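You operate a simulated robot arm through the tools that you are given. There is no shell and no other tool. Be economical: measure what you need, move in short steps, check, and stop when the job is done.

You run a simulated robot arm. Do the job below in one go: nothing can be reset, and whatever is moved stays where it is left.

TASK
Stand the weight on the panel, switch on, run its long edge past the wheel, switch off.
Fine: a full white coat; leave the table past the wheel.

Only the result counts: the job must be done as asked and must still hold three seconds after the hand-in. Knocking over, shifting, dropping, spilling or breaking anything else fails it.

THE ROBOT
A 7-joint arm with a two-finger parallel gripper, fixed in place. Base frame: the origin is at the foot of the arm, x ahead of it, y to its left, z up. Units: m, degrees, N and s.
With the tool pointing down near the work surface it reaches from about 0.24 to 0.62 m from the base axis. Its first joint turns from -66.0 to 66.0 degrees. Payload 2.6 kg.
Tool frame: the origin (TCP) lies between the finger pads and is the grasp point; the fingertips stand 0.03 m ahead of it; z points along the fingers, y is the line along which they close. Largest opening 0.094 m; finger width 0.028, thickness 0.01; the body of the gripper, 0.05 by 0.096 m, starts 0.055 m behind the TCP.
Orientation is that of the tool frame in the base frame, as [roll, pitch, yaw] about the fixed x, y, z axes, in that order (R = Rz(yaw) Ry(pitch) Rx(roll)). With the fingers straight down and closing along the base's y, the tool's x points along the base's -x, its y along +y and its z along -z.

THE INTERFACE
- The arm moves only by the tool apply_moves. Its argument "rows" is a list of rows, each a list of 7 numbers: the shift along the tool's x, y, z in m, then the turn, a rotation vector about the tool's x, y, z in rad, then the finger opening in m, from 0 to 0.094. In form: [[dx, dy, dz, wx, wy, wz, gripper], ...]. A call has 1 to 20 rows; each row is the pose to reach, as a shift and turn from the pose commanded when the call began, along the tool's axes at that moment. Each row takes 0.2 s and may step no farther than 0.05 m and 8.6 degrees from the row before; otherwise, or with a gripper value out of range, the whole call is refused. A pose out of reach is approached as far as the arm can. The call stops where the force on the tool passes 40 N (or 10 N more than at its start, if that is more) or the arm is blocked; 0.2 s more then pass. Each finger travels about 0.072 m/s and halts on what it meets, pressing with about 29 N; the grip force reading is that of the motor and also rises with nothing between the fingers. The clock runs only during rows and for 0.2 s after the last one: add rows that repeat a pose to give the fingers time. The reply holds the time, the measured pose of the TCP, the force on the tool along the base axes, the opening and the grip force, in the units named above and with some noise, with the torque about the TCP (base axes, N m) and any sound that the robot's microphone picked up.
- Cameras (640 x 400 px; columns grow to the right, rows downward): "scene" is fixed at [0.0187, 0.4041, 0.5727]; the picture's right is [-0.86, -0.51, 0.00], its down [-0.23, 0.39, -0.89] and it looks along [0.46, -0.76, -0.45] (base axes); focal length 343 px, centre (320, 200). "wrist" rides on the gripper at [0.076, 0.014, -0.102] in the tool frame; the picture's right is [-0.18, 0.98, 0.00], its down [-0.75, -0.14, -0.64] and it looks along [-0.63, -0.12, 0.77] (tool axes); focal length 243 px, centre (320, 200). There is no depth. A picture from a camera that has moved, and an enlarged one, comes with that camera's place and axes in the base frame and with its lens. The place of the scene camera against the robot may be out by one fixed shift of up to 0.025 m in any direction.
- get_image(camera): a new picture of that camera. No time passes.
- enlarge(camera, box): a new picture of the part [left, top, right, bottom] of that camera's present view, enlarged. No time passes.
- hand_in(): hands the job in; it is judged then, once.

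Go step by step. Nothing tells you positions but the pictures and the camera data: compare them with the known pose of the tool, close in by small moves and look again before you grip or let go. The budget is 120 turns and 68 pictures, counting those below and the enlarged ones. Unless the task says otherwise, let go and move clear before handing in, and close with one line.

The tools are called after "Request:" as a command line: name --pt "numbers of a row" for each row, then --argument value for the rest, lists and objects as JSON in quotes. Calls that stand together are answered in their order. apply_moves: Moves the arm, as the interface text tells. Its arguments: {"type":"object","properties":{"rows":{"type":"array"}},"required":["rows"]} The other tools are called the same way: get_image (camera) takes a picture; enlarge (camera, box) takes an enlarged picture of a part of a camera's view; hand_in () hands the job in.

At the start:

```text
clock: 0.0
ee_pos: [0.3622, 0.0059, 0.3811]
tool_rot: [179.9, 0.0, 180.0]
contact_force: [0.1, 0.5, -1.3]
torque: [0.01, -0.02, -0.03]
width: 0.0939
finger_force: 0.1
```

scene: 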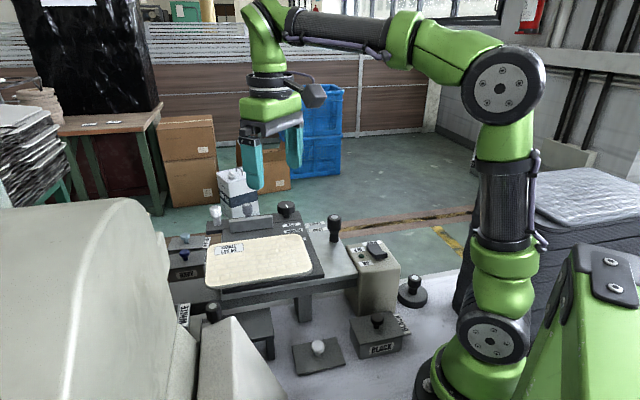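
wrist: 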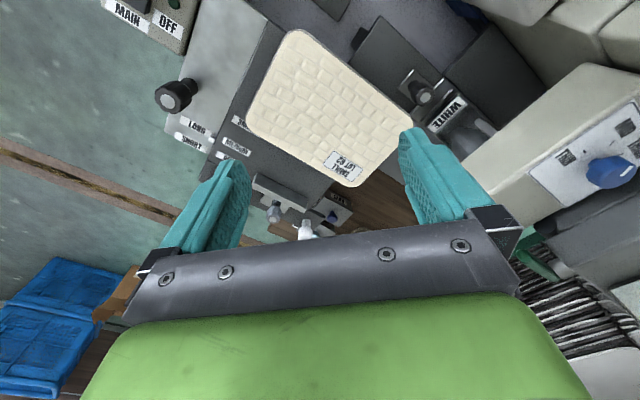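

I see a work station with a panel on a sliding table, a main switch, knobs, and colour-labelled parts. I'll look at it closer before moving.

Request:
enlarge --camera "scene" --box '[150, 160, 310, 260]'

Request:
enlarge --camera "scene" --box '[280, 200, 440, 300]'

Request:
enlarge --camera "scene" --box '[150, 270, 430, 400]'

Request:
enlarge --camera "wrist" --box '[80, 0, 400, 240]'

Request:
enlarge --camera "wrist" --box '[320, 0, 640, 240]'

```text
4.00 times, centred on (230, 210) of scene
camera zoom: at [0.0187, 0.4041, 0.5727], right [-0.86, -0.51, 0.0], down [-0.23, 0.39, -0.89], along [0.46, -0.76, -0.45], focal length 1372 px, centre (680, 160)
```

zoom: 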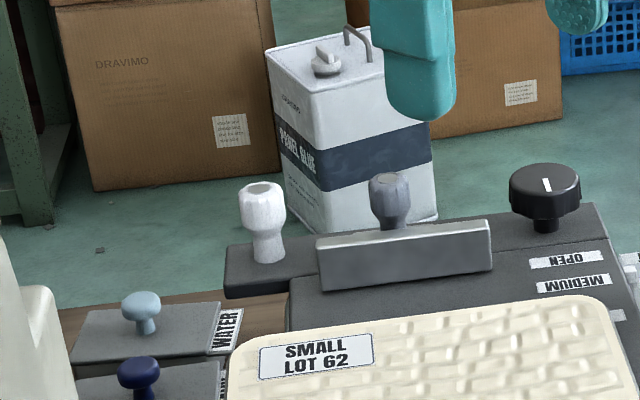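

```text
4.00 times, centred on (360, 250) of scene
camera zoom: at [0.0187, 0.4041, 0.5727], right [-0.86, -0.51, 0.0], down [-0.23, 0.39, -0.89], along [0.46, -0.76, -0.45], focal length 1372 px, centre (160, 0)
```

zoom: 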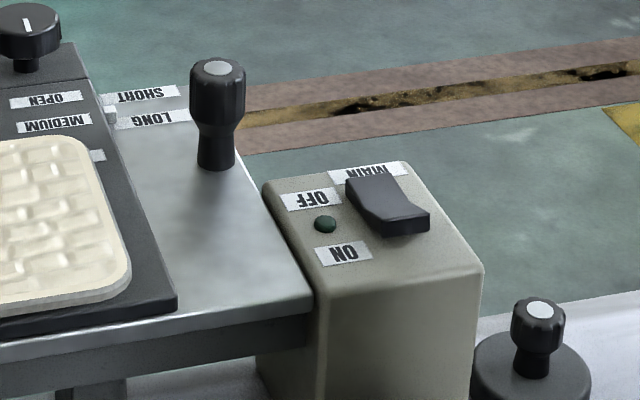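

```text
2.29 times, centred on (290, 335) of scene
camera zoom: at [0.0187, 0.4041, 0.5727], right [-0.86, -0.51, 0.0], down [-0.23, 0.39, -0.89], along [0.46, -0.76, -0.45], focal length 784 px, centre (389, -109)
```

zoom: 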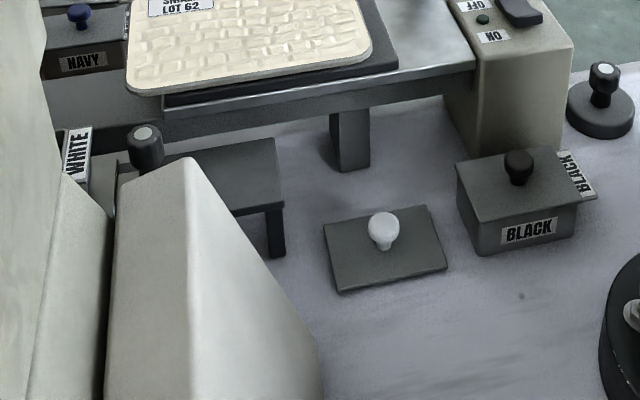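

```text
1.67 times, centred on (240, 120) of wrist
camera zoom: at [0.2853, 0.0192, 0.4828], right [0.18, 0.98, 0.0], down [0.75, -0.14, 0.64], along [0.63, -0.12, -0.77], focal length 404 px, centre (453, 333)
```

zoom: 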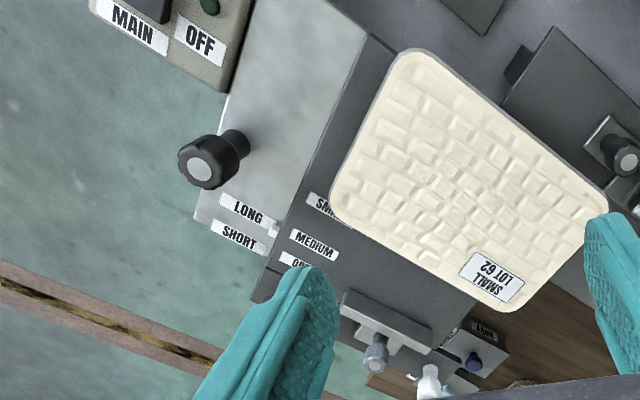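

```text
1.67 times, centred on (480, 120) of wrist
camera zoom: at [0.2853, 0.0192, 0.4828], right [0.18, 0.98, 0.0], down [0.75, -0.14, 0.64], along [0.63, -0.12, -0.77], focal length 404 px, centre (53, 333)
```

zoom: 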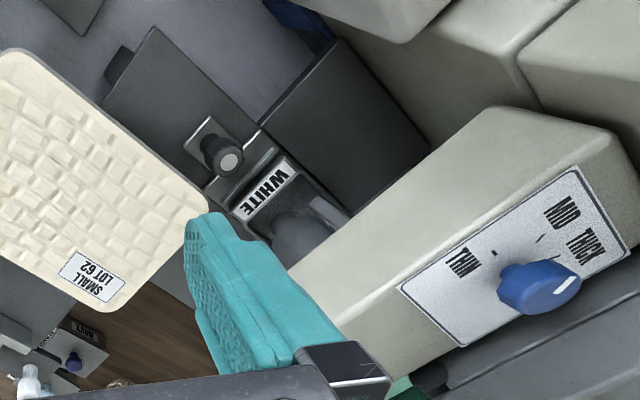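

I see a sliding table with an embossed panel, a THIN/MID/THICK knob, colour trays and a round weight. I move the arm back and sideways for wider wrist views.

Request:
apply_moves --pt "0.03 0.03 -0.02 0 0 0 0.09" --pt "0.06 0.06 -0.04 0 0 0 0.05" --pt "0.08 0.09 -0.06 0 0 0 0.0" --pt "0.1 0.12 -0.08 0 0 0 0.0"

Request:
get_image --camera "wrist"

Request:
get_image --camera "scene"

```text
clock: 1.0
ee_pos: [0.2608, 0.1276, 0.4583]
tool_rot: [-180.0, 0.0, 180.0]
contact_force: [0.3, -0.4, -0.4]
torque: [0.0, -0.03, 0.01]
width: 0.0001
finger_force: 19.0
```

```text
60 pictures are left
camera wrist: at [0.1854, 0.1409, 0.5616], right [0.19, 0.98, 0.0], down [0.75, -0.14, 0.64], along [0.63, -0.12, -0.77], focal length 243 px, centre (320, 200)
```

wrist: 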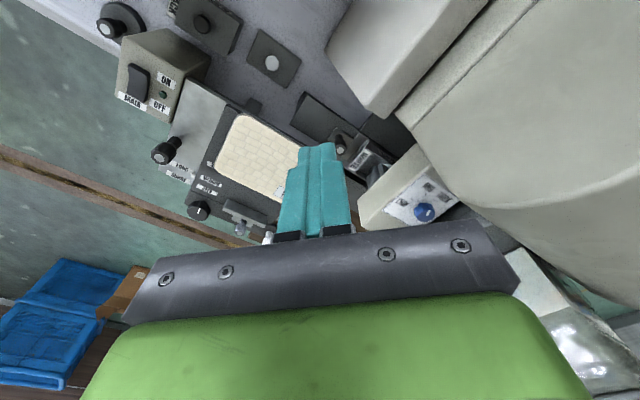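

```text
59 pictures are left
```

scene: 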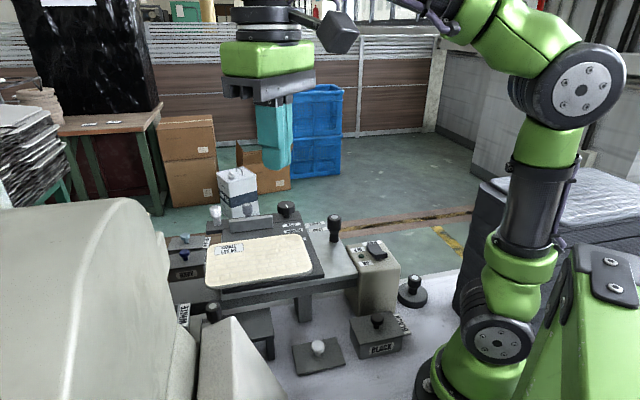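

I see the whole cell from behind now; I enlarge the machine side and the control side.

Request:
enlarge --camera "wrist" --box '[280, 80, 480, 240]'

Request:
enlarge --camera "wrist" --box '[80, 0, 320, 240]'

```text
2.50 times, centred on (380, 160) of wrist
camera zoom: at [0.1854, 0.1409, 0.5616], right [0.19, 0.98, 0.0], down [0.75, -0.14, 0.64], along [0.63, -0.12, -0.77], focal length 606 px, centre (170, 300)
```

zoom: 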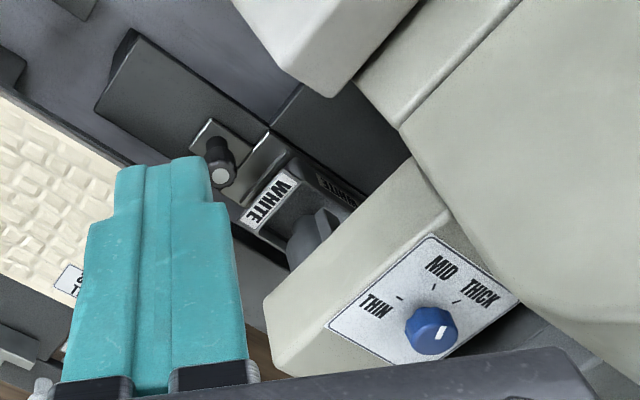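

```text
1.67 times, centred on (200, 120) of wrist
camera zoom: at [0.1854, 0.1409, 0.5616], right [0.19, 0.98, 0.0], down [0.75, -0.14, 0.64], along [0.63, -0.12, -0.77], focal length 404 px, centre (520, 333)
```

zoom: 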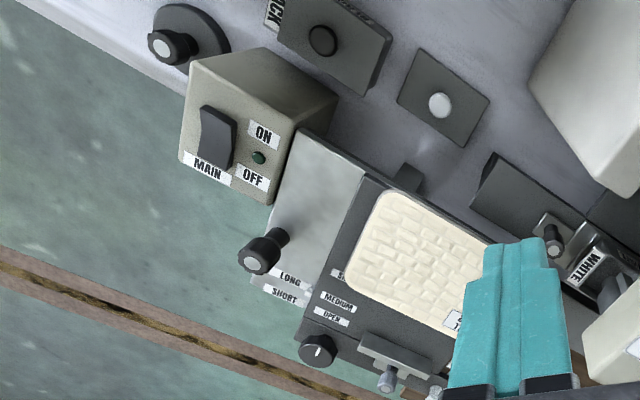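

I've triangulated roughly: the panel lies around (0.43,0.0,0.13) at 45°, with its long edge toward the wheel at about (0.50,0.21); the switch is at (0.25,-0.16) and the weight at (0.16,-0.26). I move in for closer views of the clamp labels and the wheel.

Request:
apply_moves --pt "-0.03 -0.04 0.01 0 0 0 0.0" --pt "-0.07 -0.07 0.03 0 0 0 0.0" --pt "-0.1 -0.1 0.06 0 0 0 0.0" --pt "-0.13 -0.13 0.09 0 0 0 0.0" --pt "-0.15 -0.17 0.1 0 0 0 0.0"

Request:
get_image --camera "wrist"

Request:
enlarge --camera "wrist" --box '[160, 60, 360, 240]'

```text
refused: row 1 steps farther than a row can; nothing moved
```

```text
56 pictures are left
camera wrist: at [0.1854, 0.1409, 0.5616], right [0.19, 0.98, 0.0], down [0.75, -0.14, 0.64], along [0.63, -0.12, -0.77], focal length 243 px, centre (320, 200)
```

wrist: 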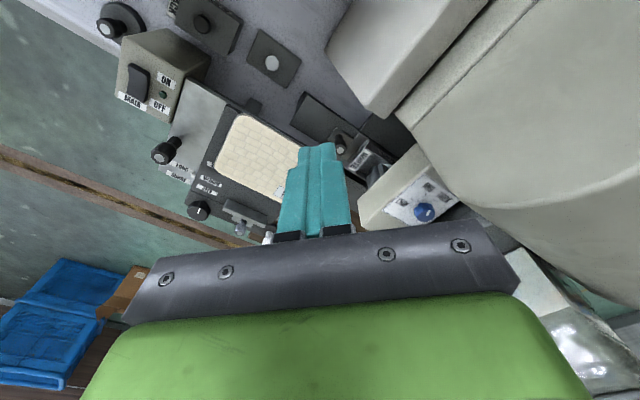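

```text
2.22 times, centred on (260, 150) of wrist
camera zoom: at [0.1854, 0.1409, 0.5616], right [0.19, 0.98, 0.0], down [0.75, -0.14, 0.64], along [0.63, -0.12, -0.77], focal length 539 px, centre (453, 311)
```

zoom: 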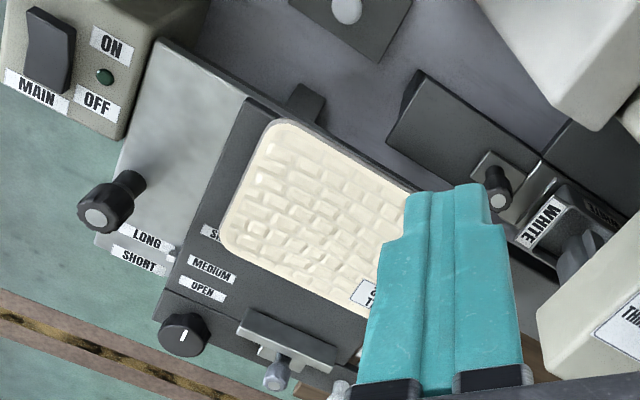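

The move was refused because a step was too long. I redo it with smaller steps and open fingers so the view isn't blocked.

Request:
apply_moves --pt "-0.025 -0.03 0.015 0 0 0 0.03" --pt "-0.05 -0.06 0.03 0 0 0 0.06" --pt "-0.075 -0.09 0.045 0 0 0 0.09" --pt "-0.1 -0.12 0.06 0 0 0 0.094" --pt "-0.12 -0.15 0.08 0 0 0 0.094" --pt "-0.13 -0.18 0.1 0 0 0 0.094" --pt "-0.13 -0.2 0.12 0 0 0 0.094"

Request:
get_image --camera "wrist"

```text
clock: 2.6
ee_pos: [0.3925, -0.0735, 0.3408]
tool_rot: [180.0, 0.0, 179.9]
contact_force: [-0.3, -0.3, -0.5]
torque: [0.02, -0.02, -0.01]
width: 0.0941
finger_force: 0.1
```

```text
54 pictures are left
camera wrist: at [0.3167, -0.0617, 0.4435], right [0.18, 0.98, 0.0], down [0.75, -0.14, 0.64], along [0.63, -0.12, -0.77], focal length 243 px, centre (320, 200)
```

wrist: 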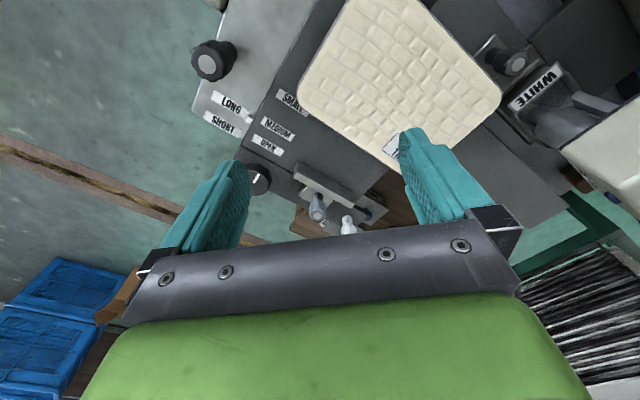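

Request:
enlarge --camera "wrist" --box '[180, 60, 400, 240]'

Request:
enlarge --camera "wrist" --box '[440, 20, 640, 200]'

```text
2.22 times, centred on (290, 150) of wrist
camera zoom: at [0.3167, -0.0617, 0.4435], right [0.18, 0.98, 0.0], down [0.75, -0.14, 0.64], along [0.63, -0.12, -0.77], focal length 539 px, centre (387, 311)
```

zoom: 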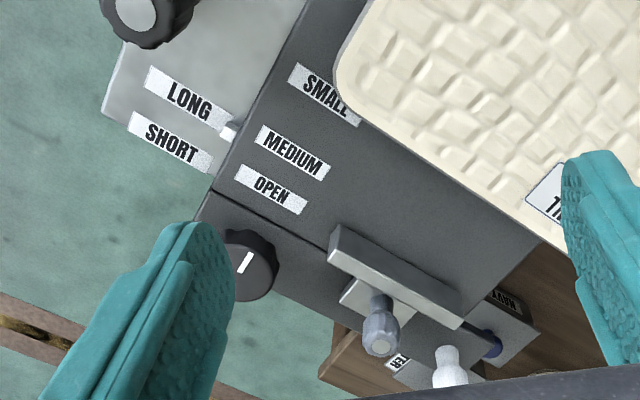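

```text
2.22 times, centred on (540, 110) of wrist
camera zoom: at [0.3167, -0.0617, 0.4435], right [0.18, 0.98, 0.0], down [0.75, -0.14, 0.64], along [0.63, -0.12, -0.77], focal length 539 px, centre (-169, 400)
```

zoom: 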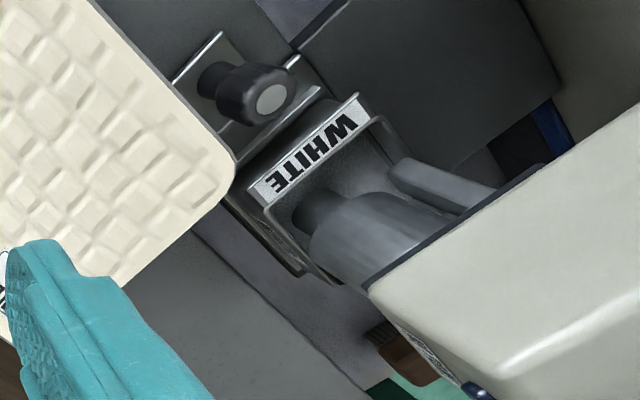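

The clamp bar reads OPEN, the pointer sits at LONG, and the trough at the wheel is labelled WHITE. I go look at the thickness knob and the trough from nearer.

Request:
apply_moves --pt "0.02 0.03 -0.02 0 0 0 0.094" --pt "0.03 0.06 -0.05 0 0 0 0.094" --pt "0.03 0.1 -0.07 0 0 0 0.094" --pt "0.03 0.14 -0.08 0 0 0 0.094" --pt "0.03 0.15 -0.08 0 0 0 0.094"

Request:
get_image --camera "wrist"

Request:
enlarge --camera "wrist" --box '[480, 60, 640, 180]'

Request:
enlarge --camera "wrist" --box '[380, 40, 540, 160]'

```text
clock: 3.8
ee_pos: [0.3599, 0.0774, 0.4221]
tool_rot: [179.9, 0.0, -180.0]
contact_force: [0.3, 0.7, 0.4]
torque: [-0.01, 0.01, -0.03]
width: 0.0938
finger_force: 0.1
```

```text
51 pictures are left
camera wrist: at [0.2845, 0.0907, 0.5245], right [0.18, 0.98, 0.0], down [0.75, -0.14, 0.64], along [0.63, -0.12, -0.77], focal length 243 px, centre (320, 200)
```

wrist: 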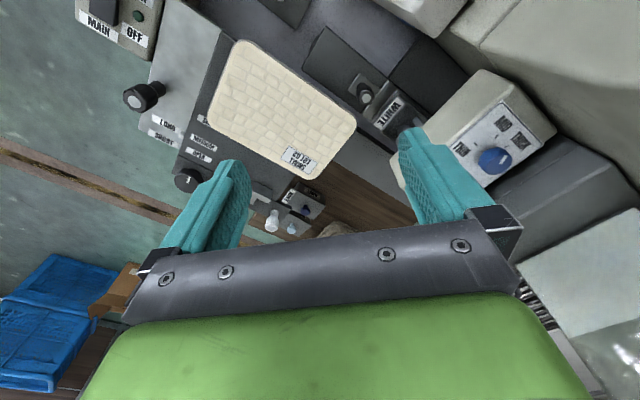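

```text
3.33 times, centred on (560, 120) of wrist
camera zoom: at [0.2845, 0.0907, 0.5245], right [0.18, 0.98, 0.0], down [0.75, -0.14, 0.64], along [0.63, -0.12, -0.77], focal length 809 px, centre (-480, 467)
```

zoom: 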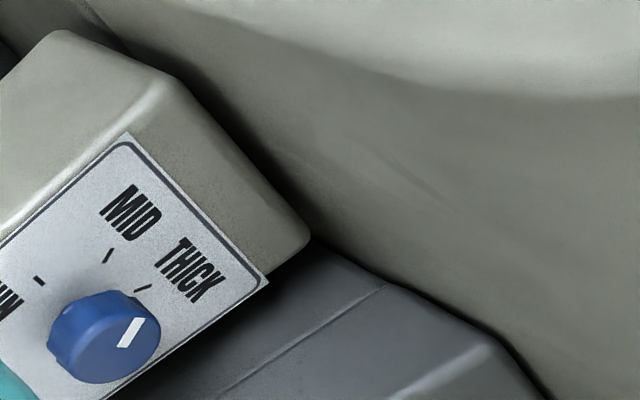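

```text
3.33 times, centred on (460, 100) of wrist
camera zoom: at [0.2845, 0.0907, 0.5245], right [0.18, 0.98, 0.0], down [0.75, -0.14, 0.64], along [0.63, -0.12, -0.77], focal length 809 px, centre (-147, 533)
```

zoom: 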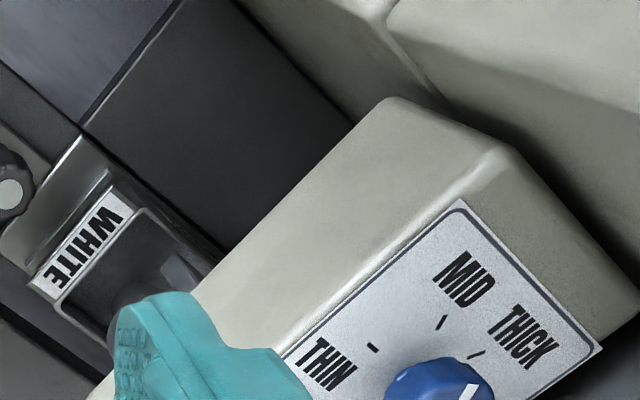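

The thickness pointer sits somewhere between MID and THICK. I zoom further on it.

Request:
enlarge --camera "wrist" --box '[464, 120, 544, 180]'

Request:
enlarge --camera "wrist" --box '[180, 110, 340, 230]'

```text
6.67 times, centred on (504, 150) of wrist
camera zoom: at [0.2845, 0.0907, 0.5245], right [0.18, 0.98, 0.0], down [0.75, -0.14, 0.64], along [0.63, -0.12, -0.77], focal length 1618 px, centre (-907, 533)
```

zoom: 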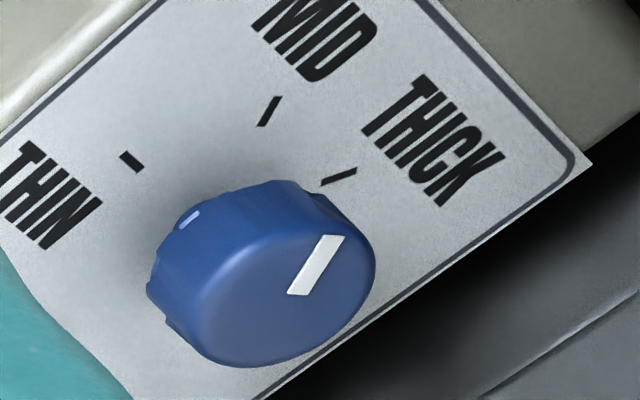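

```text
3.33 times, centred on (260, 170) of wrist
camera zoom: at [0.2845, 0.0907, 0.5245], right [0.18, 0.98, 0.0], down [0.75, -0.14, 0.64], along [0.63, -0.12, -0.77], focal length 809 px, centre (520, 300)
```

zoom: 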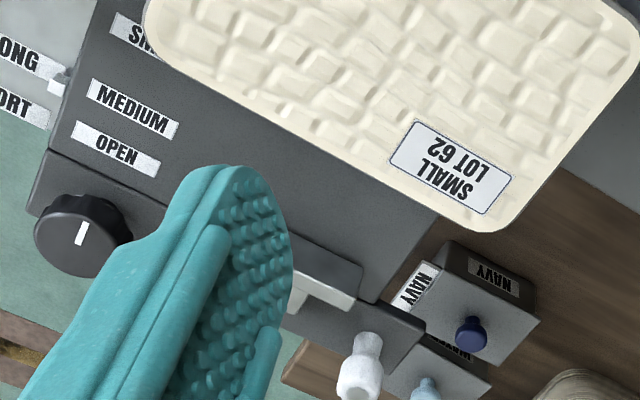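

The thickness pointer is at MID by its tick direction. I now get closer to the wheel and trough to check they hold white and where the wheel sits.

Request:
apply_moves --pt "-0.01 -0.01 0.04 0 0 0 0.094" --pt "-0.02 -0.02 0.08 0 0 0 0.094" --pt "-0.03 -0.03 0.12 0 0 0 0.094" --pt "-0.04 -0.03 0.15 0 0 0 0.094" --pt "-0.04 -0.03 0.15 0 0 0 0.094"

Request:
get_image --camera "wrist"

Request:
enlarge --camera "wrist" --box '[420, 20, 640, 180]'

```text
clock: 5.0
ee_pos: [0.4018, 0.0426, 0.2684]
tool_rot: [-180.0, 0.0, 180.0]
contact_force: [-0.6, 0.2, -0.5]
torque: [0.0, -0.03, -0.02]
width: 0.094
finger_force: 0.1
```

```text
46 pictures are left
camera wrist: at [0.3255, 0.0572, 0.3713], right [0.18, 0.98, 0.0], down [0.75, -0.14, 0.64], along [0.63, -0.12, -0.77], focal length 243 px, centre (320, 200)
```

wrist: 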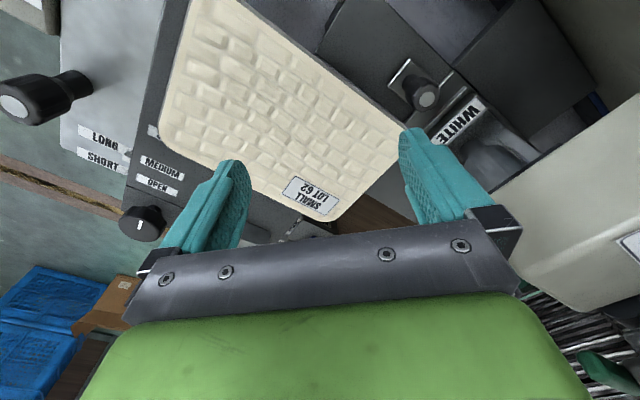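

```text
2.50 times, centred on (530, 100) of wrist
camera zoom: at [0.3255, 0.0572, 0.3713], right [0.18, 0.98, 0.0], down [0.75, -0.14, 0.64], along [0.63, -0.12, -0.77], focal length 606 px, centre (-205, 450)
```

zoom: 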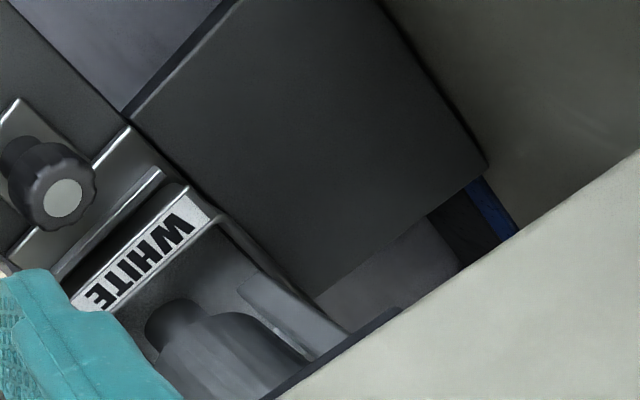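

The finger blocks the wheel, so I rise and turn the wrist about 45° so the camera looks straight at the wheel between the fingers.

Request:
apply_moves --pt "0.01 0.01 -0.03 0 0 -0.14 0.094" --pt "0.02 0.02 -0.06 0 0 -0.28 0.094" --pt "0.032 0.037 -0.092 0 0 -0.42 0.094" --pt "0.032 0.037 -0.092 0 0 -0.56 0.094" --pt "0.032 0.037 -0.092 0 0 -0.7 0.094" --pt "0.032 0.037 -0.092 0 0 -0.785 0.094" --pt "0.032 0.037 -0.092 0 0 -0.785 0.094"

Request:
get_image --camera "wrist"

Request:
enlarge --camera "wrist" --box '[260, 60, 460, 220]'

```text
clock: 6.6
ee_pos: [0.367, 0.0832, 0.3614]
tool_rot: [-180.0, -0.1, -134.9]
contact_force: [-0.2, 0.3, 0.3]
torque: [0.03, 0.0, 0.02]
width: 0.094
finger_force: 0.0
```

```text
44 pictures are left
camera wrist: at [0.3056, 0.0387, 0.4649], right [-0.57, 0.82, 0.0], down [0.63, 0.43, 0.64], along [0.53, 0.36, -0.77], focal length 243 px, centre (320, 200)
```

wrist: 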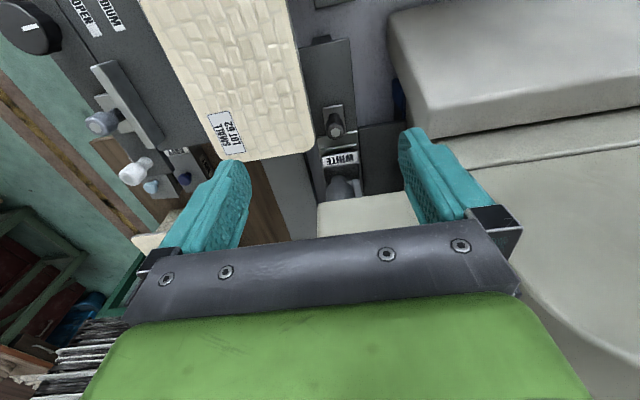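

```text
2.50 times, centred on (360, 140) of wrist
camera zoom: at [0.3056, 0.0387, 0.4649], right [-0.57, 0.82, 0.0], down [0.63, 0.43, 0.64], along [0.53, 0.36, -0.77], focal length 606 px, centre (220, 350)
```

zoom: 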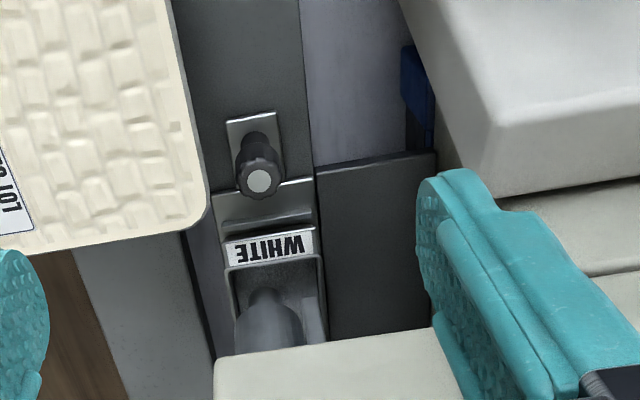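

From here the WHITE trough and part of a grey roller vanish under the beige hood. I tilt the wrist to look under the hood at the wheel.

Request:
apply_moves --pt "0.01 0 0.0 0 -0.14 0 0.094" --pt "0.015 0 0.02 0 -0.28 0 0.094" --pt "0.02 0 0.05 0 -0.42 0 0.094" --pt "0.02 0 0.08 0 -0.55 0 0.094" --pt "0.02 0 0.1 0 -0.6 0 0.094" --pt "0.02 0 0.1 0 -0.6 0 0.094"

Request:
get_image --camera "wrist"

Request:
enlarge --camera "wrist" --box '[260, 60, 420, 180]'

```text
clock: 8.0
ee_pos: [0.3544, 0.0687, 0.263]
tool_rot: [-180.0, 34.5, -135.0]
contact_force: [0.3, -0.5, -0.3]
torque: [0.04, 0.02, 0.02]
width: 0.094
finger_force: 0.3
```

```text
42 pictures are left
camera wrist: at [0.259, -0.007, 0.3046], right [-0.59, 0.8, 0.1], down [0.28, 0.08, 0.96], along [0.76, 0.59, -0.28], focal length 243 px, centre (320, 200)
```

wrist: 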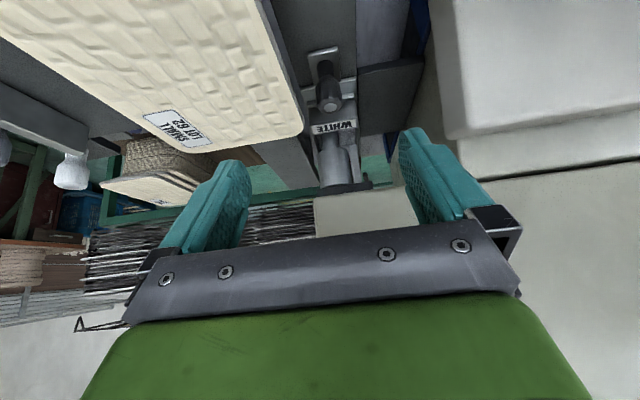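

```text
3.33 times, centred on (340, 120) of wrist
camera zoom: at [0.259, -0.007, 0.3046], right [-0.59, 0.8, 0.1], down [0.28, 0.08, 0.96], along [0.76, 0.59, -0.28], focal length 809 px, centre (253, 467)
```

zoom: 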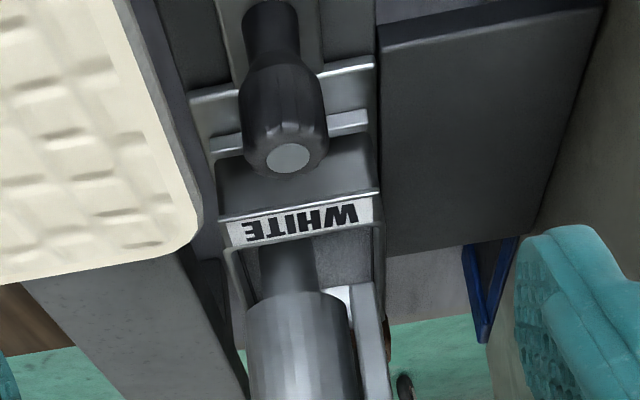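

The roller hangs with a vertical axis from the hood, and the panel's long edge line runs tangent to it, so the set-up fits. Now I untilt and rise, then swing toward the weight.

Request:
apply_moves --pt "0.02 0 -0.02 0 0.14 0 0.094" --pt "0.04 0 -0.04 0 0.28 0 0.094" --pt "0.06 0 -0.07 0 0.42 0 0.094" --pt "0.07 0 -0.1 0 0.55 0 0.094" --pt "0.08 0 -0.12 0 0.6 0 0.094" --pt "0.08 0 -0.12 0 0.602 0 0.094"

```text
clock: 9.4
ee_pos: [0.2615, -0.0256, 0.3146]
tool_rot: [-179.9, -0.2, -135.1]
contact_force: [0.2, -0.7, 0.0]
torque: [0.03, 0.03, 0.02]
width: 0.0941
finger_force: 0.2
```

Request:
apply_moves --pt "0.018 -0.005 -0.01 0 0 0.14 0.094" --pt "0.036 -0.01 -0.02 0 0 0.28 0.094" --pt "0.054 -0.014 -0.03 0 0 0.42 0.094" --pt "0.072 -0.018 -0.04 0 0 0.56 0.094" --pt "0.09 -0.023 -0.05 0 0 0.7 0.094" --pt "0.108 -0.027 -0.055 0 0 0.84 0.094" --pt "0.126 -0.032 -0.055 0 0 0.98 0.094" --pt "0.144 -0.036 -0.055 0 0 1.12 0.094" --pt "0.162 -0.041 -0.055 0 0 1.26 0.094" --pt "0.18 -0.045 -0.055 0 0 1.4 0.094" --pt "0.198 -0.05 -0.055 0 0 1.54 0.094" --pt "0.215 -0.054 -0.055 0 0 1.68 0.094" --pt "0.23 -0.058 -0.055 0 0 1.815 0.094" --pt "0.23 -0.058 -0.055 0 0 1.815 0.094"

Request:
get_image --camera "wrist"

Request:
get_image --camera "scene"

```text
clock: 12.4
ee_pos: [0.138, -0.2301, 0.3696]
tool_rot: [-179.9, 0.0, 120.8]
contact_force: [0.4, 0.2, 0.3]
torque: [0.0, -0.02, -0.02]
width: 0.0939
finger_force: 0.0
```

```text
40 pictures are left
camera wrist: at [0.1115, -0.1572, 0.4727], right [0.94, 0.35, 0.0], down [0.27, -0.72, 0.64], along [0.22, -0.6, -0.77], focal length 243 px, centre (320, 200)
```

wrist: 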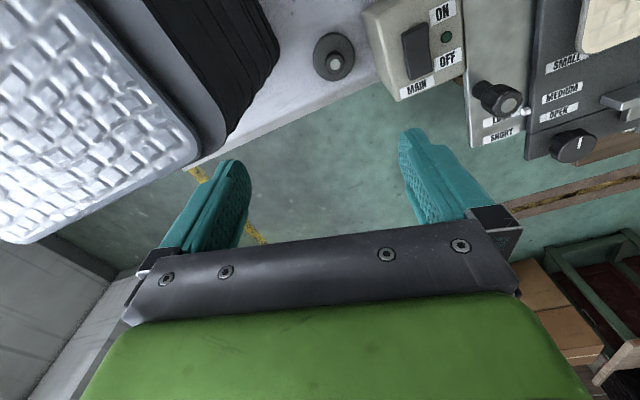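

```text
39 pictures are left
```

scene: 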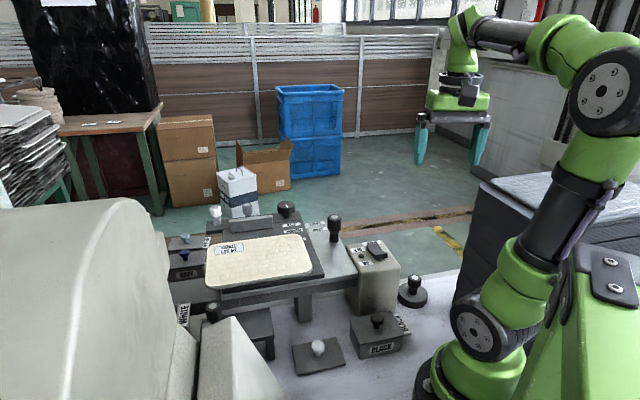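

The weight's knob is at about (0.160,-0.225), between the switch box and the dark pad. I turn the wrist so the fingers close parallel to the box wall and come down part way.

Request:
apply_moves --pt "-0.001 0.002 0.01 0 0 -0.14 0.08" --pt "-0.001 0.004 0.02 0 0 -0.28 0.07" --pt "-0.002 0.006 0.03 0 0 -0.42 0.06" --pt "-0.002 0.008 0.04 0 0 -0.56 0.05" --pt "-0.003 0.01 0.05 0 0 -0.7 0.05" --pt "-0.004 0.012 0.06 0 0 -0.84 0.05" --pt "-0.005 0.014 0.07 0 0 -0.98 0.05" --pt "-0.006 0.016 0.08 0 0 -1.12 0.05" --pt "-0.007 0.018 0.09 0 0 -1.26 0.05" --pt "-0.007 0.02 0.1 0 0 -1.4 0.05" --pt "-0.007 0.0215 0.11 0 0 -1.54 0.05" --pt "-0.007 0.0215 0.12 0 0 -1.68 0.05" --pt "-0.007 0.0215 0.12 0 0 -1.82 0.05" --pt "-0.007 0.0215 0.12 0 0 -1.82 0.05"

Request:
get_image --camera "wrist"

```text
clock: 15.4
ee_pos: [0.1598, -0.2244, 0.2502]
tool_rot: [180.0, -0.2, -134.6]
contact_force: [0.0, 0.1, -0.7]
torque: [-0.03, 0.0, 0.0]
width: 0.0501
finger_force: 0.1
```

```text
38 pictures are left
camera wrist: at [0.0973, -0.2699, 0.3534], right [-0.57, 0.82, 0.0], down [0.63, 0.44, 0.64], along [0.53, 0.37, -0.77], focal length 243 px, centre (320, 200)
```

wrist: 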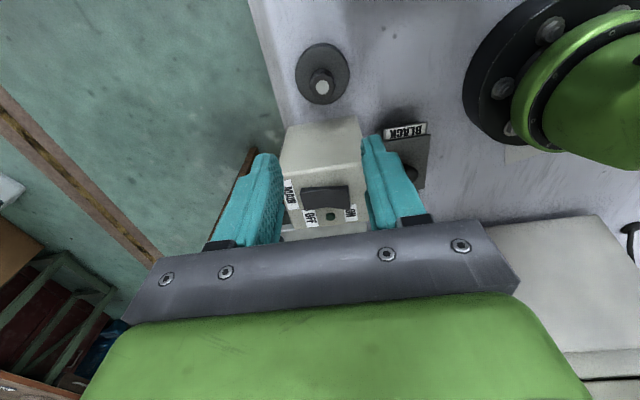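

The weight is centred under the gripper. Before lowering, I check the clearance to the dark stack in the scene view.

Request:
enlarge --camera "scene" --box '[320, 120, 640, 320]'

```text
2.00 times, centred on (480, 220) of scene
camera zoom: at [0.0187, 0.4041, 0.5727], right [-0.86, -0.51, 0.0], down [-0.23, 0.39, -0.89], along [0.46, -0.76, -0.45], focal length 686 px, centre (0, 160)
```

zoom: 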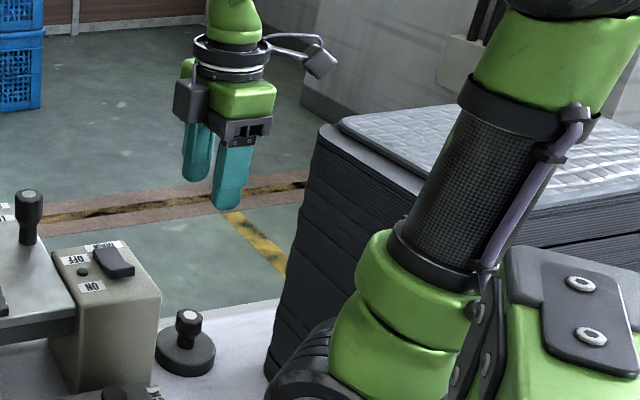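

The camera cube stays left of the stack all the way down, so it's clear. I lower to z 0.14 and look again.

Request:
apply_moves --pt "0 0 0.04 0 0 0 0.05" --pt "0 0 0.08 0 0 0 0.05" --pt "0 0 0.11 0 0 0 0.05" --pt "0 0 0.11 0 0 0 0.05"

Request:
get_image --camera "wrist"

Request:
enlarge --camera "scene" --box '[320, 200, 480, 300]'

```text
clock: 16.4
ee_pos: [0.1609, -0.2248, 0.1397]
tool_rot: [179.9, 0.0, -134.9]
contact_force: [0.8, -0.3, 0.6]
torque: [-0.01, 0.03, -0.05]
width: 0.0502
finger_force: 0.0
```

```text
36 pictures are left
camera wrist: at [0.0978, -0.2705, 0.2428], right [-0.57, 0.82, 0.0], down [0.63, 0.44, 0.64], along [0.53, 0.36, -0.77], focal length 243 px, centre (320, 200)
```

wrist: 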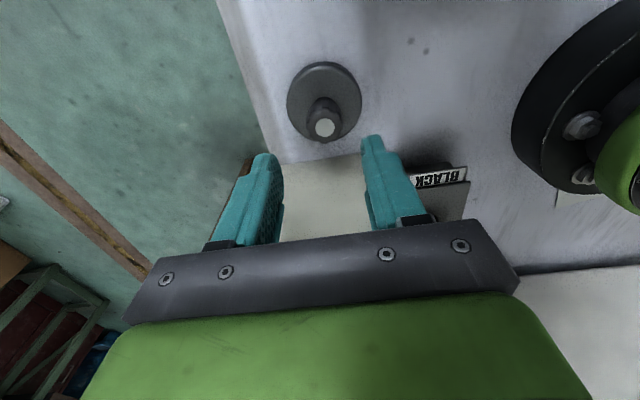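

```text
4.00 times, centred on (400, 250) of scene
camera zoom: at [0.0187, 0.4041, 0.5727], right [-0.86, -0.51, 0.0], down [-0.23, 0.39, -0.89], along [0.46, -0.76, -0.45], focal length 1372 px, centre (0, 0)
```

zoom: 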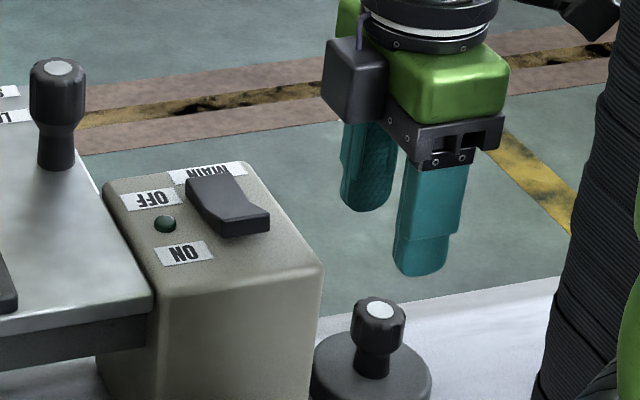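

The knob top sits at about (0.162,-0.223,0.053), centred in the gap. I lower so the fingertips end just above the disc, then close.

Request:
apply_moves --pt "0 0 0.03 0 0 0 0.05" --pt "0 0 0.06 0 0 0 0.05" --pt "0 0.0 0.083 0 0 0 0.05" --pt "0 0.0 0.083 0 0 0 0.05" --pt "0 0.0 0.083 0 0 0 0.03" --pt "0 0.0 0.083 0 0 0 0.01" --pt "0 0.0 0.083 0 0 0 0.0" --pt "0 0.0 0.083 0 0 0 0.0"

Request:
enlarge --camera "scene" --box '[320, 200, 480, 300]'

```text
clock: 18.2
ee_pos: [0.1618, -0.2247, 0.056]
tool_rot: [179.9, 0.0, -134.7]
contact_force: [0.2, -0.2, -0.7]
torque: [-0.01, 0.02, -0.01]
width: 0.0292
finger_force: 28.8
```

```text
4.00 times, centred on (400, 250) of scene
camera zoom: at [0.0187, 0.4041, 0.5727], right [-0.86, -0.51, 0.0], down [-0.23, 0.39, -0.89], along [0.46, -0.76, -0.45], focal length 1372 px, centre (0, 0)
```

zoom: 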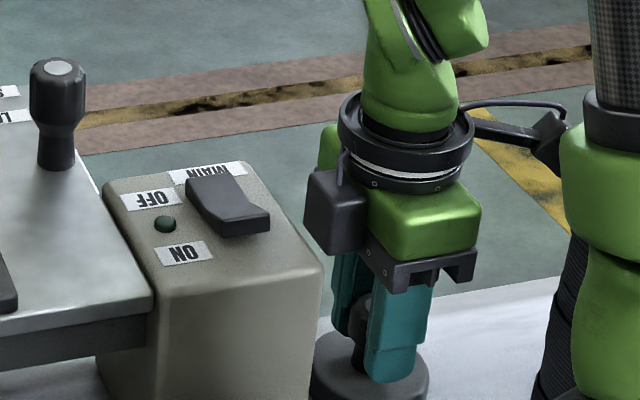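

The knob is gripped (0.029 m). I lift straight up and check the load.

Request:
apply_moves --pt "0 0 -0.02 0 0 0 0.0" --pt "0 0 -0.05 0 0 0 0.0" --pt "0 0 -0.09 0 0 0 0.0" --pt "0 0 -0.13 0 0 0 0.0" --pt "0 0 -0.17 0 0 0 0.0" --pt "0 0 -0.21 0 0 0 0.0" --pt "0 0 -0.25 0 0 0 0.0" --pt "0 0 -0.25 0 0 0 0.0"

```text
clock: 20.0
ee_pos: [0.1593, -0.2244, 0.3073]
tool_rot: [-180.0, -0.2, -134.7]
contact_force: [-0.2, -0.2, -5.5]
torque: [-0.04, -0.01, -0.02]
width: 0.0291
finger_force: 29.0
```

The weight (about 0.5 kg) is held. I carry it over the panel centre at this height.

Request:
apply_moves --pt "-0.03 -0.002 0 0 0 0 0.0" --pt "-0.06 -0.004 0 0 0 0 0.0" --pt "-0.09 -0.006 0 0 0 0 0.0" --pt "-0.12 -0.008 0 0 0 0 0.0" --pt "-0.15 -0.01 0 0 0 0 0.0" --pt "-0.18 -0.012 0 0 0 0 0.0" --pt "-0.21 -0.014 0 0 0 0 0.0" --pt "-0.24 -0.016 0 0 0 0 0.0" --pt "-0.27 -0.018 0 0 0 0 0.0" --pt "-0.3 -0.02 0 0 0 0 0.0" --pt "-0.32 -0.02 0 0 0 0 0.0" --pt "-0.335 -0.02 0.0 0 0 0 0.0" --pt "-0.341 -0.02 0.0 0 0 0 0.0" --pt "-0.341 -0.02 0.0 0 0 0 0.0"

Request:
get_image --camera "wrist"

Request:
enlarge --camera "scene" --box '[160, 150, 400, 300]'

```text
clock: 23.0
ee_pos: [0.4143, 0.0032, 0.3079]
tool_rot: [180.0, -0.2, -134.7]
contact_force: [0.9, 0.3, -5.6]
torque: [0.0, -0.03, 0.01]
width: 0.0291
finger_force: 29.3
```

```text
33 pictures are left
camera wrist: at [0.3518, -0.041, 0.4107], right [-0.57, 0.82, 0.0], down [0.63, 0.44, 0.64], along [0.53, 0.36, -0.77], focal length 243 px, centre (320, 200)
```

wrist: 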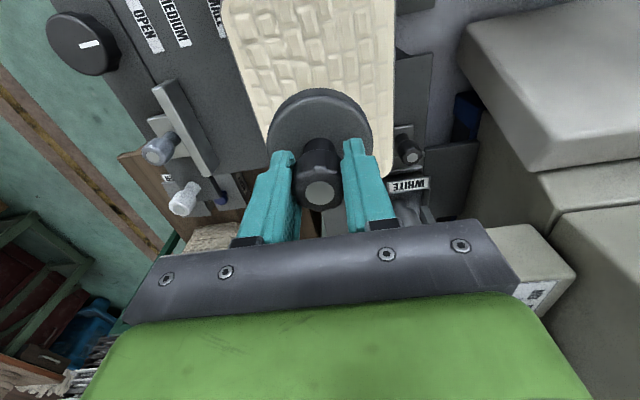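

```text
2.67 times, centred on (280, 225) of scene
camera zoom: at [0.0187, 0.4042, 0.5726], right [-0.86, -0.51, 0.0], down [-0.23, 0.39, -0.89], along [0.46, -0.76, -0.45], focal length 914 px, centre (427, 133)
```

zoom: 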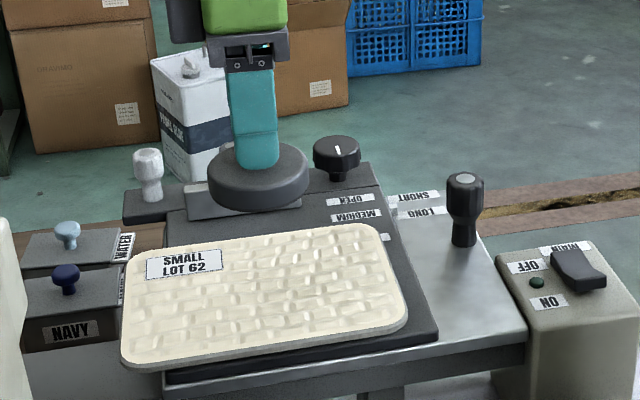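

The weight hangs over the panel's centre. I lower it slowly to just above the expected contact height.

Request:
apply_moves --pt "0 0 0.03 0 0 0 0.0" --pt "0 0 0.055 0 0 0 0.0" --pt "0 0 0.07 0 0 0 0.0" --pt "0 0 0.075 0 0 0 0.0" --pt "0 0 0.075 0 0 0 0.0"

Request:
enlarge --camera "scene" --box '[180, 180, 340, 300]'

```text
clock: 24.2
ee_pos: [0.416, 0.0034, 0.2324]
tool_rot: [179.9, -0.1, -134.7]
contact_force: [0.6, 0.0, -4.8]
torque: [0.0, 0.03, -0.03]
width: 0.0292
finger_force: 29.1
```

```text
3.33 times, centred on (260, 240) of scene
camera zoom: at [0.0187, 0.4041, 0.5726], right [-0.86, -0.51, 0.0], down [-0.23, 0.39, -0.89], along [0.46, -0.76, -0.45], focal length 1143 px, centre (520, 67)
```

zoom: 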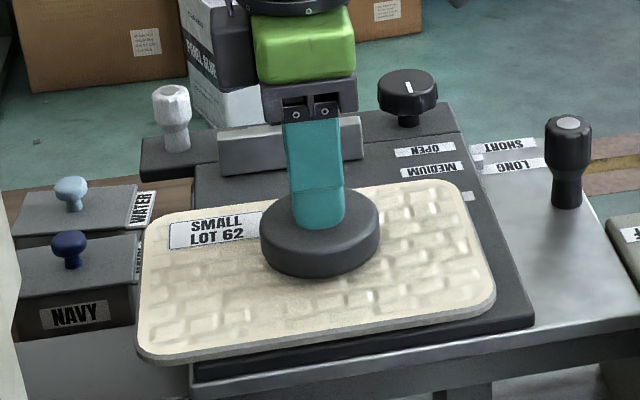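

Request:
apply_moves --pt "0 0 0.003 0 0 0 0.0" --pt "0 0 0.006 0 0 0 0.0" --pt "0 0 0.006 0 0 0 0.0"

```text
clock: 25.0
ee_pos: [0.4159, 0.0028, 0.2264]
tool_rot: [179.9, -0.1, -134.7]
contact_force: [0.0, 1.0, -6.0]
torque: [0.02, 0.04, -0.01]
width: 0.029
finger_force: 29.2
```

Request:
apply_moves --pt "0 0 0.002 0 0 0 0.0" --pt "0 0 0.004 0 0 0 0.0" --pt "0 0 0.004 0 0 0 0.0"

Request:
enlarge --camera "scene" --box '[200, 200, 320, 280]'

```text
clock: 25.8
ee_pos: [0.4156, 0.0028, 0.2243]
tool_rot: [-179.9, 0.1, -134.8]
contact_force: [-2.7, 1.0, 19.0]
torque: [-0.29, 0.37, 0.01]
width: 0.029
finger_force: 29.0
```

```text
5.00 times, centred on (260, 240) of scene
camera zoom: at [0.0186, 0.4042, 0.5727], right [-0.86, -0.51, 0.0], down [-0.23, 0.39, -0.89], along [0.46, -0.76, -0.45], focal length 1715 px, centre (620, 0)
```

zoom: 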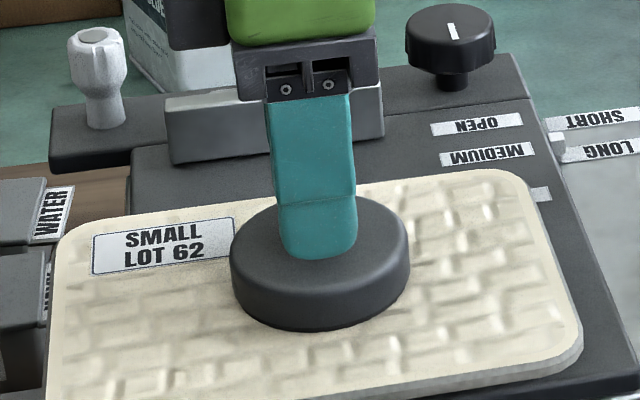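

Contact: the weight stands on the panel. I relieve the press by 2 mm, open and rise straight up.

Request:
apply_moves --pt "0 0 -0.002 0 0 0 0.0" --pt "0 0 -0.002 0 0 0 0.02" --pt "0 0 -0.002 0 0 0 0.045" --pt "0 0 -0.002 0 0 0 0.055" --pt "0 0 -0.002 0 0 0 0.055" --pt "0 0 -0.02 0 0 0 0.055" --pt "0 0 -0.05 0 0 0 0.055" --pt "0 0 -0.09 0 0 0 0.055" --pt "0 0 -0.12 0 0 0 0.03" --pt "0 0 -0.12 0 0 0 0.0" --pt "0 0 -0.12 0 0 0 0.0"

Request:
enlarge --camera "scene" --box '[180, 160, 420, 310]'

```text
clock: 28.2
ee_pos: [0.4141, 0.0044, 0.3427]
tool_rot: [-179.9, 0.0, -134.6]
contact_force: [-0.2, -0.1, -0.4]
torque: [0.02, 0.03, 0.01]
width: 0.0
finger_force: 29.3
```

```text
2.67 times, centred on (300, 235) of scene
camera zoom: at [0.0187, 0.4041, 0.5727], right [-0.86, -0.51, 0.0], down [-0.23, 0.39, -0.89], along [0.46, -0.76, -0.45], focal length 914 px, centre (373, 107)
```

zoom: 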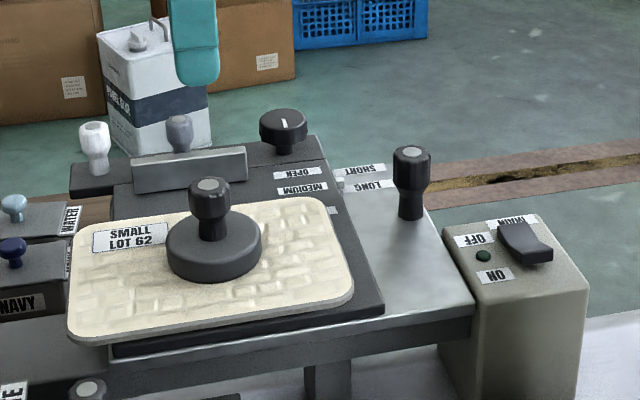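

The weight stands steady on the panel. Next I move the closed fingers above the ON end of the rocker, at roughly (0.219,-0.152).

Request:
apply_moves --pt "0.04 0.005 0 0 0 0 0.0" --pt "0.08 0.01 0 0 0 0 0.0" --pt "0.12 0.015 0 0 0 0 0.0" --pt "0.16 0.02 0 0 0 0 0.0" --pt "0.2 0.025 0.0 0 0 0 0.0" --pt "0.235 0.0293 0.02 0 0 0 0.0" --pt "0.248 0.0293 0.05 0 0 0 0.0" --pt "0.248 0.0293 0.085 0 0 0 0.0" --pt "0.248 0.0293 0.1 0 0 0 0.0" --pt "0.248 0.0293 0.1 0 0 0 0.0"

Request:
get_image --camera "wrist"

Request:
enlarge --camera "scene" --box '[320, 190, 420, 270]'

```text
clock: 30.4
ee_pos: [0.2205, -0.1508, 0.2434]
tool_rot: [-180.0, -0.1, -134.8]
contact_force: [-0.3, 0.3, 0.1]
torque: [0.04, -0.02, 0.0]
width: 0.0
finger_force: 29.0
```

```text
28 pictures are left
camera wrist: at [0.1566, -0.1957, 0.3454], right [-0.57, 0.82, 0.0], down [0.63, 0.44, 0.64], along [0.53, 0.36, -0.77], focal length 243 px, centre (320, 200)
```

wrist: 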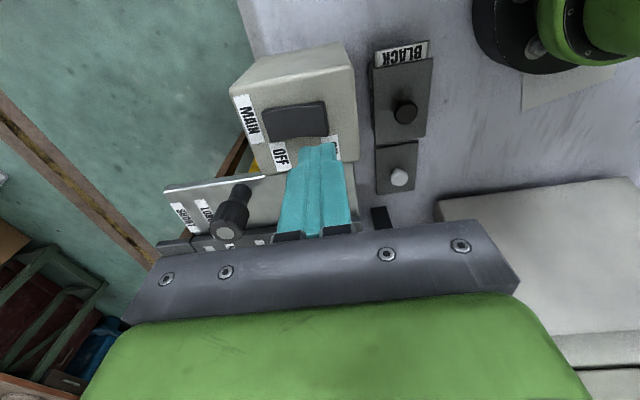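

```text
5.00 times, centred on (370, 230) of scene
camera zoom: at [0.0187, 0.4041, 0.5727], right [-0.86, -0.51, 0.0], down [-0.23, 0.39, -0.89], along [0.46, -0.76, -0.45], focal length 1715 px, centre (70, 50)
```

zoom: 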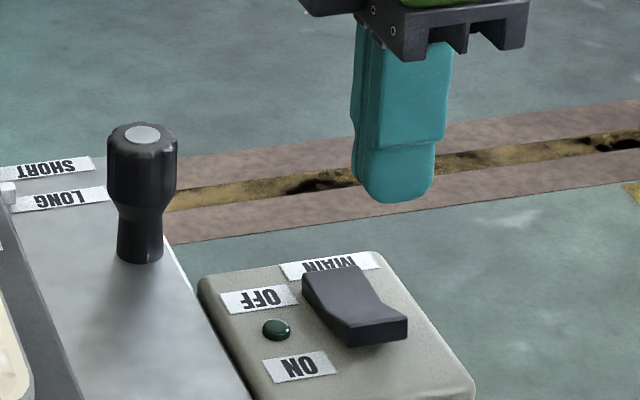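

The rocker is raised at the ON end, and I'm nearly above it. I shift 8 mm inward and go down in small steps until it clicks.

Request:
apply_moves --pt "0.002 -0.008 0.02 0 0 0 0.0" --pt "0.002 -0.008 0.045 0 0 0 0.0" --pt "0.002 -0.008 0.055 0 0 0 0.0" --pt "0.002 -0.008 0.06 0 0 0 0.0" --pt "0.002 -0.008 0.063 0 0 0 0.0" --pt "0.002 -0.008 0.063 0 0 0 0.0"

Request:
enlarge --camera "scene" --box '[320, 190, 420, 270]'

```text
clock: 31.8
ee_pos: [0.2241, -0.1611, 0.1792]
tool_rot: [-179.9, -0.1, -134.7]
contact_force: [-0.1, -0.2, -0.2]
torque: [0.05, -0.01, 0.04]
width: 0.0
finger_force: 29.2
```

```text
5.00 times, centred on (370, 230) of scene
camera zoom: at [0.0187, 0.4041, 0.5727], right [-0.86, -0.51, 0.0], down [-0.23, 0.39, -0.89], along [0.46, -0.76, -0.45], focal length 1715 px, centre (70, 50)
```

zoom: 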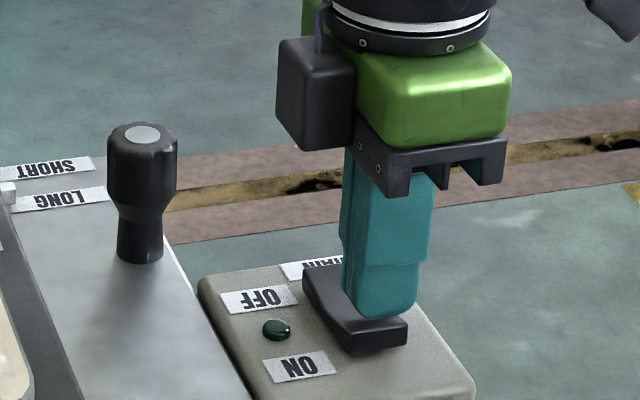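

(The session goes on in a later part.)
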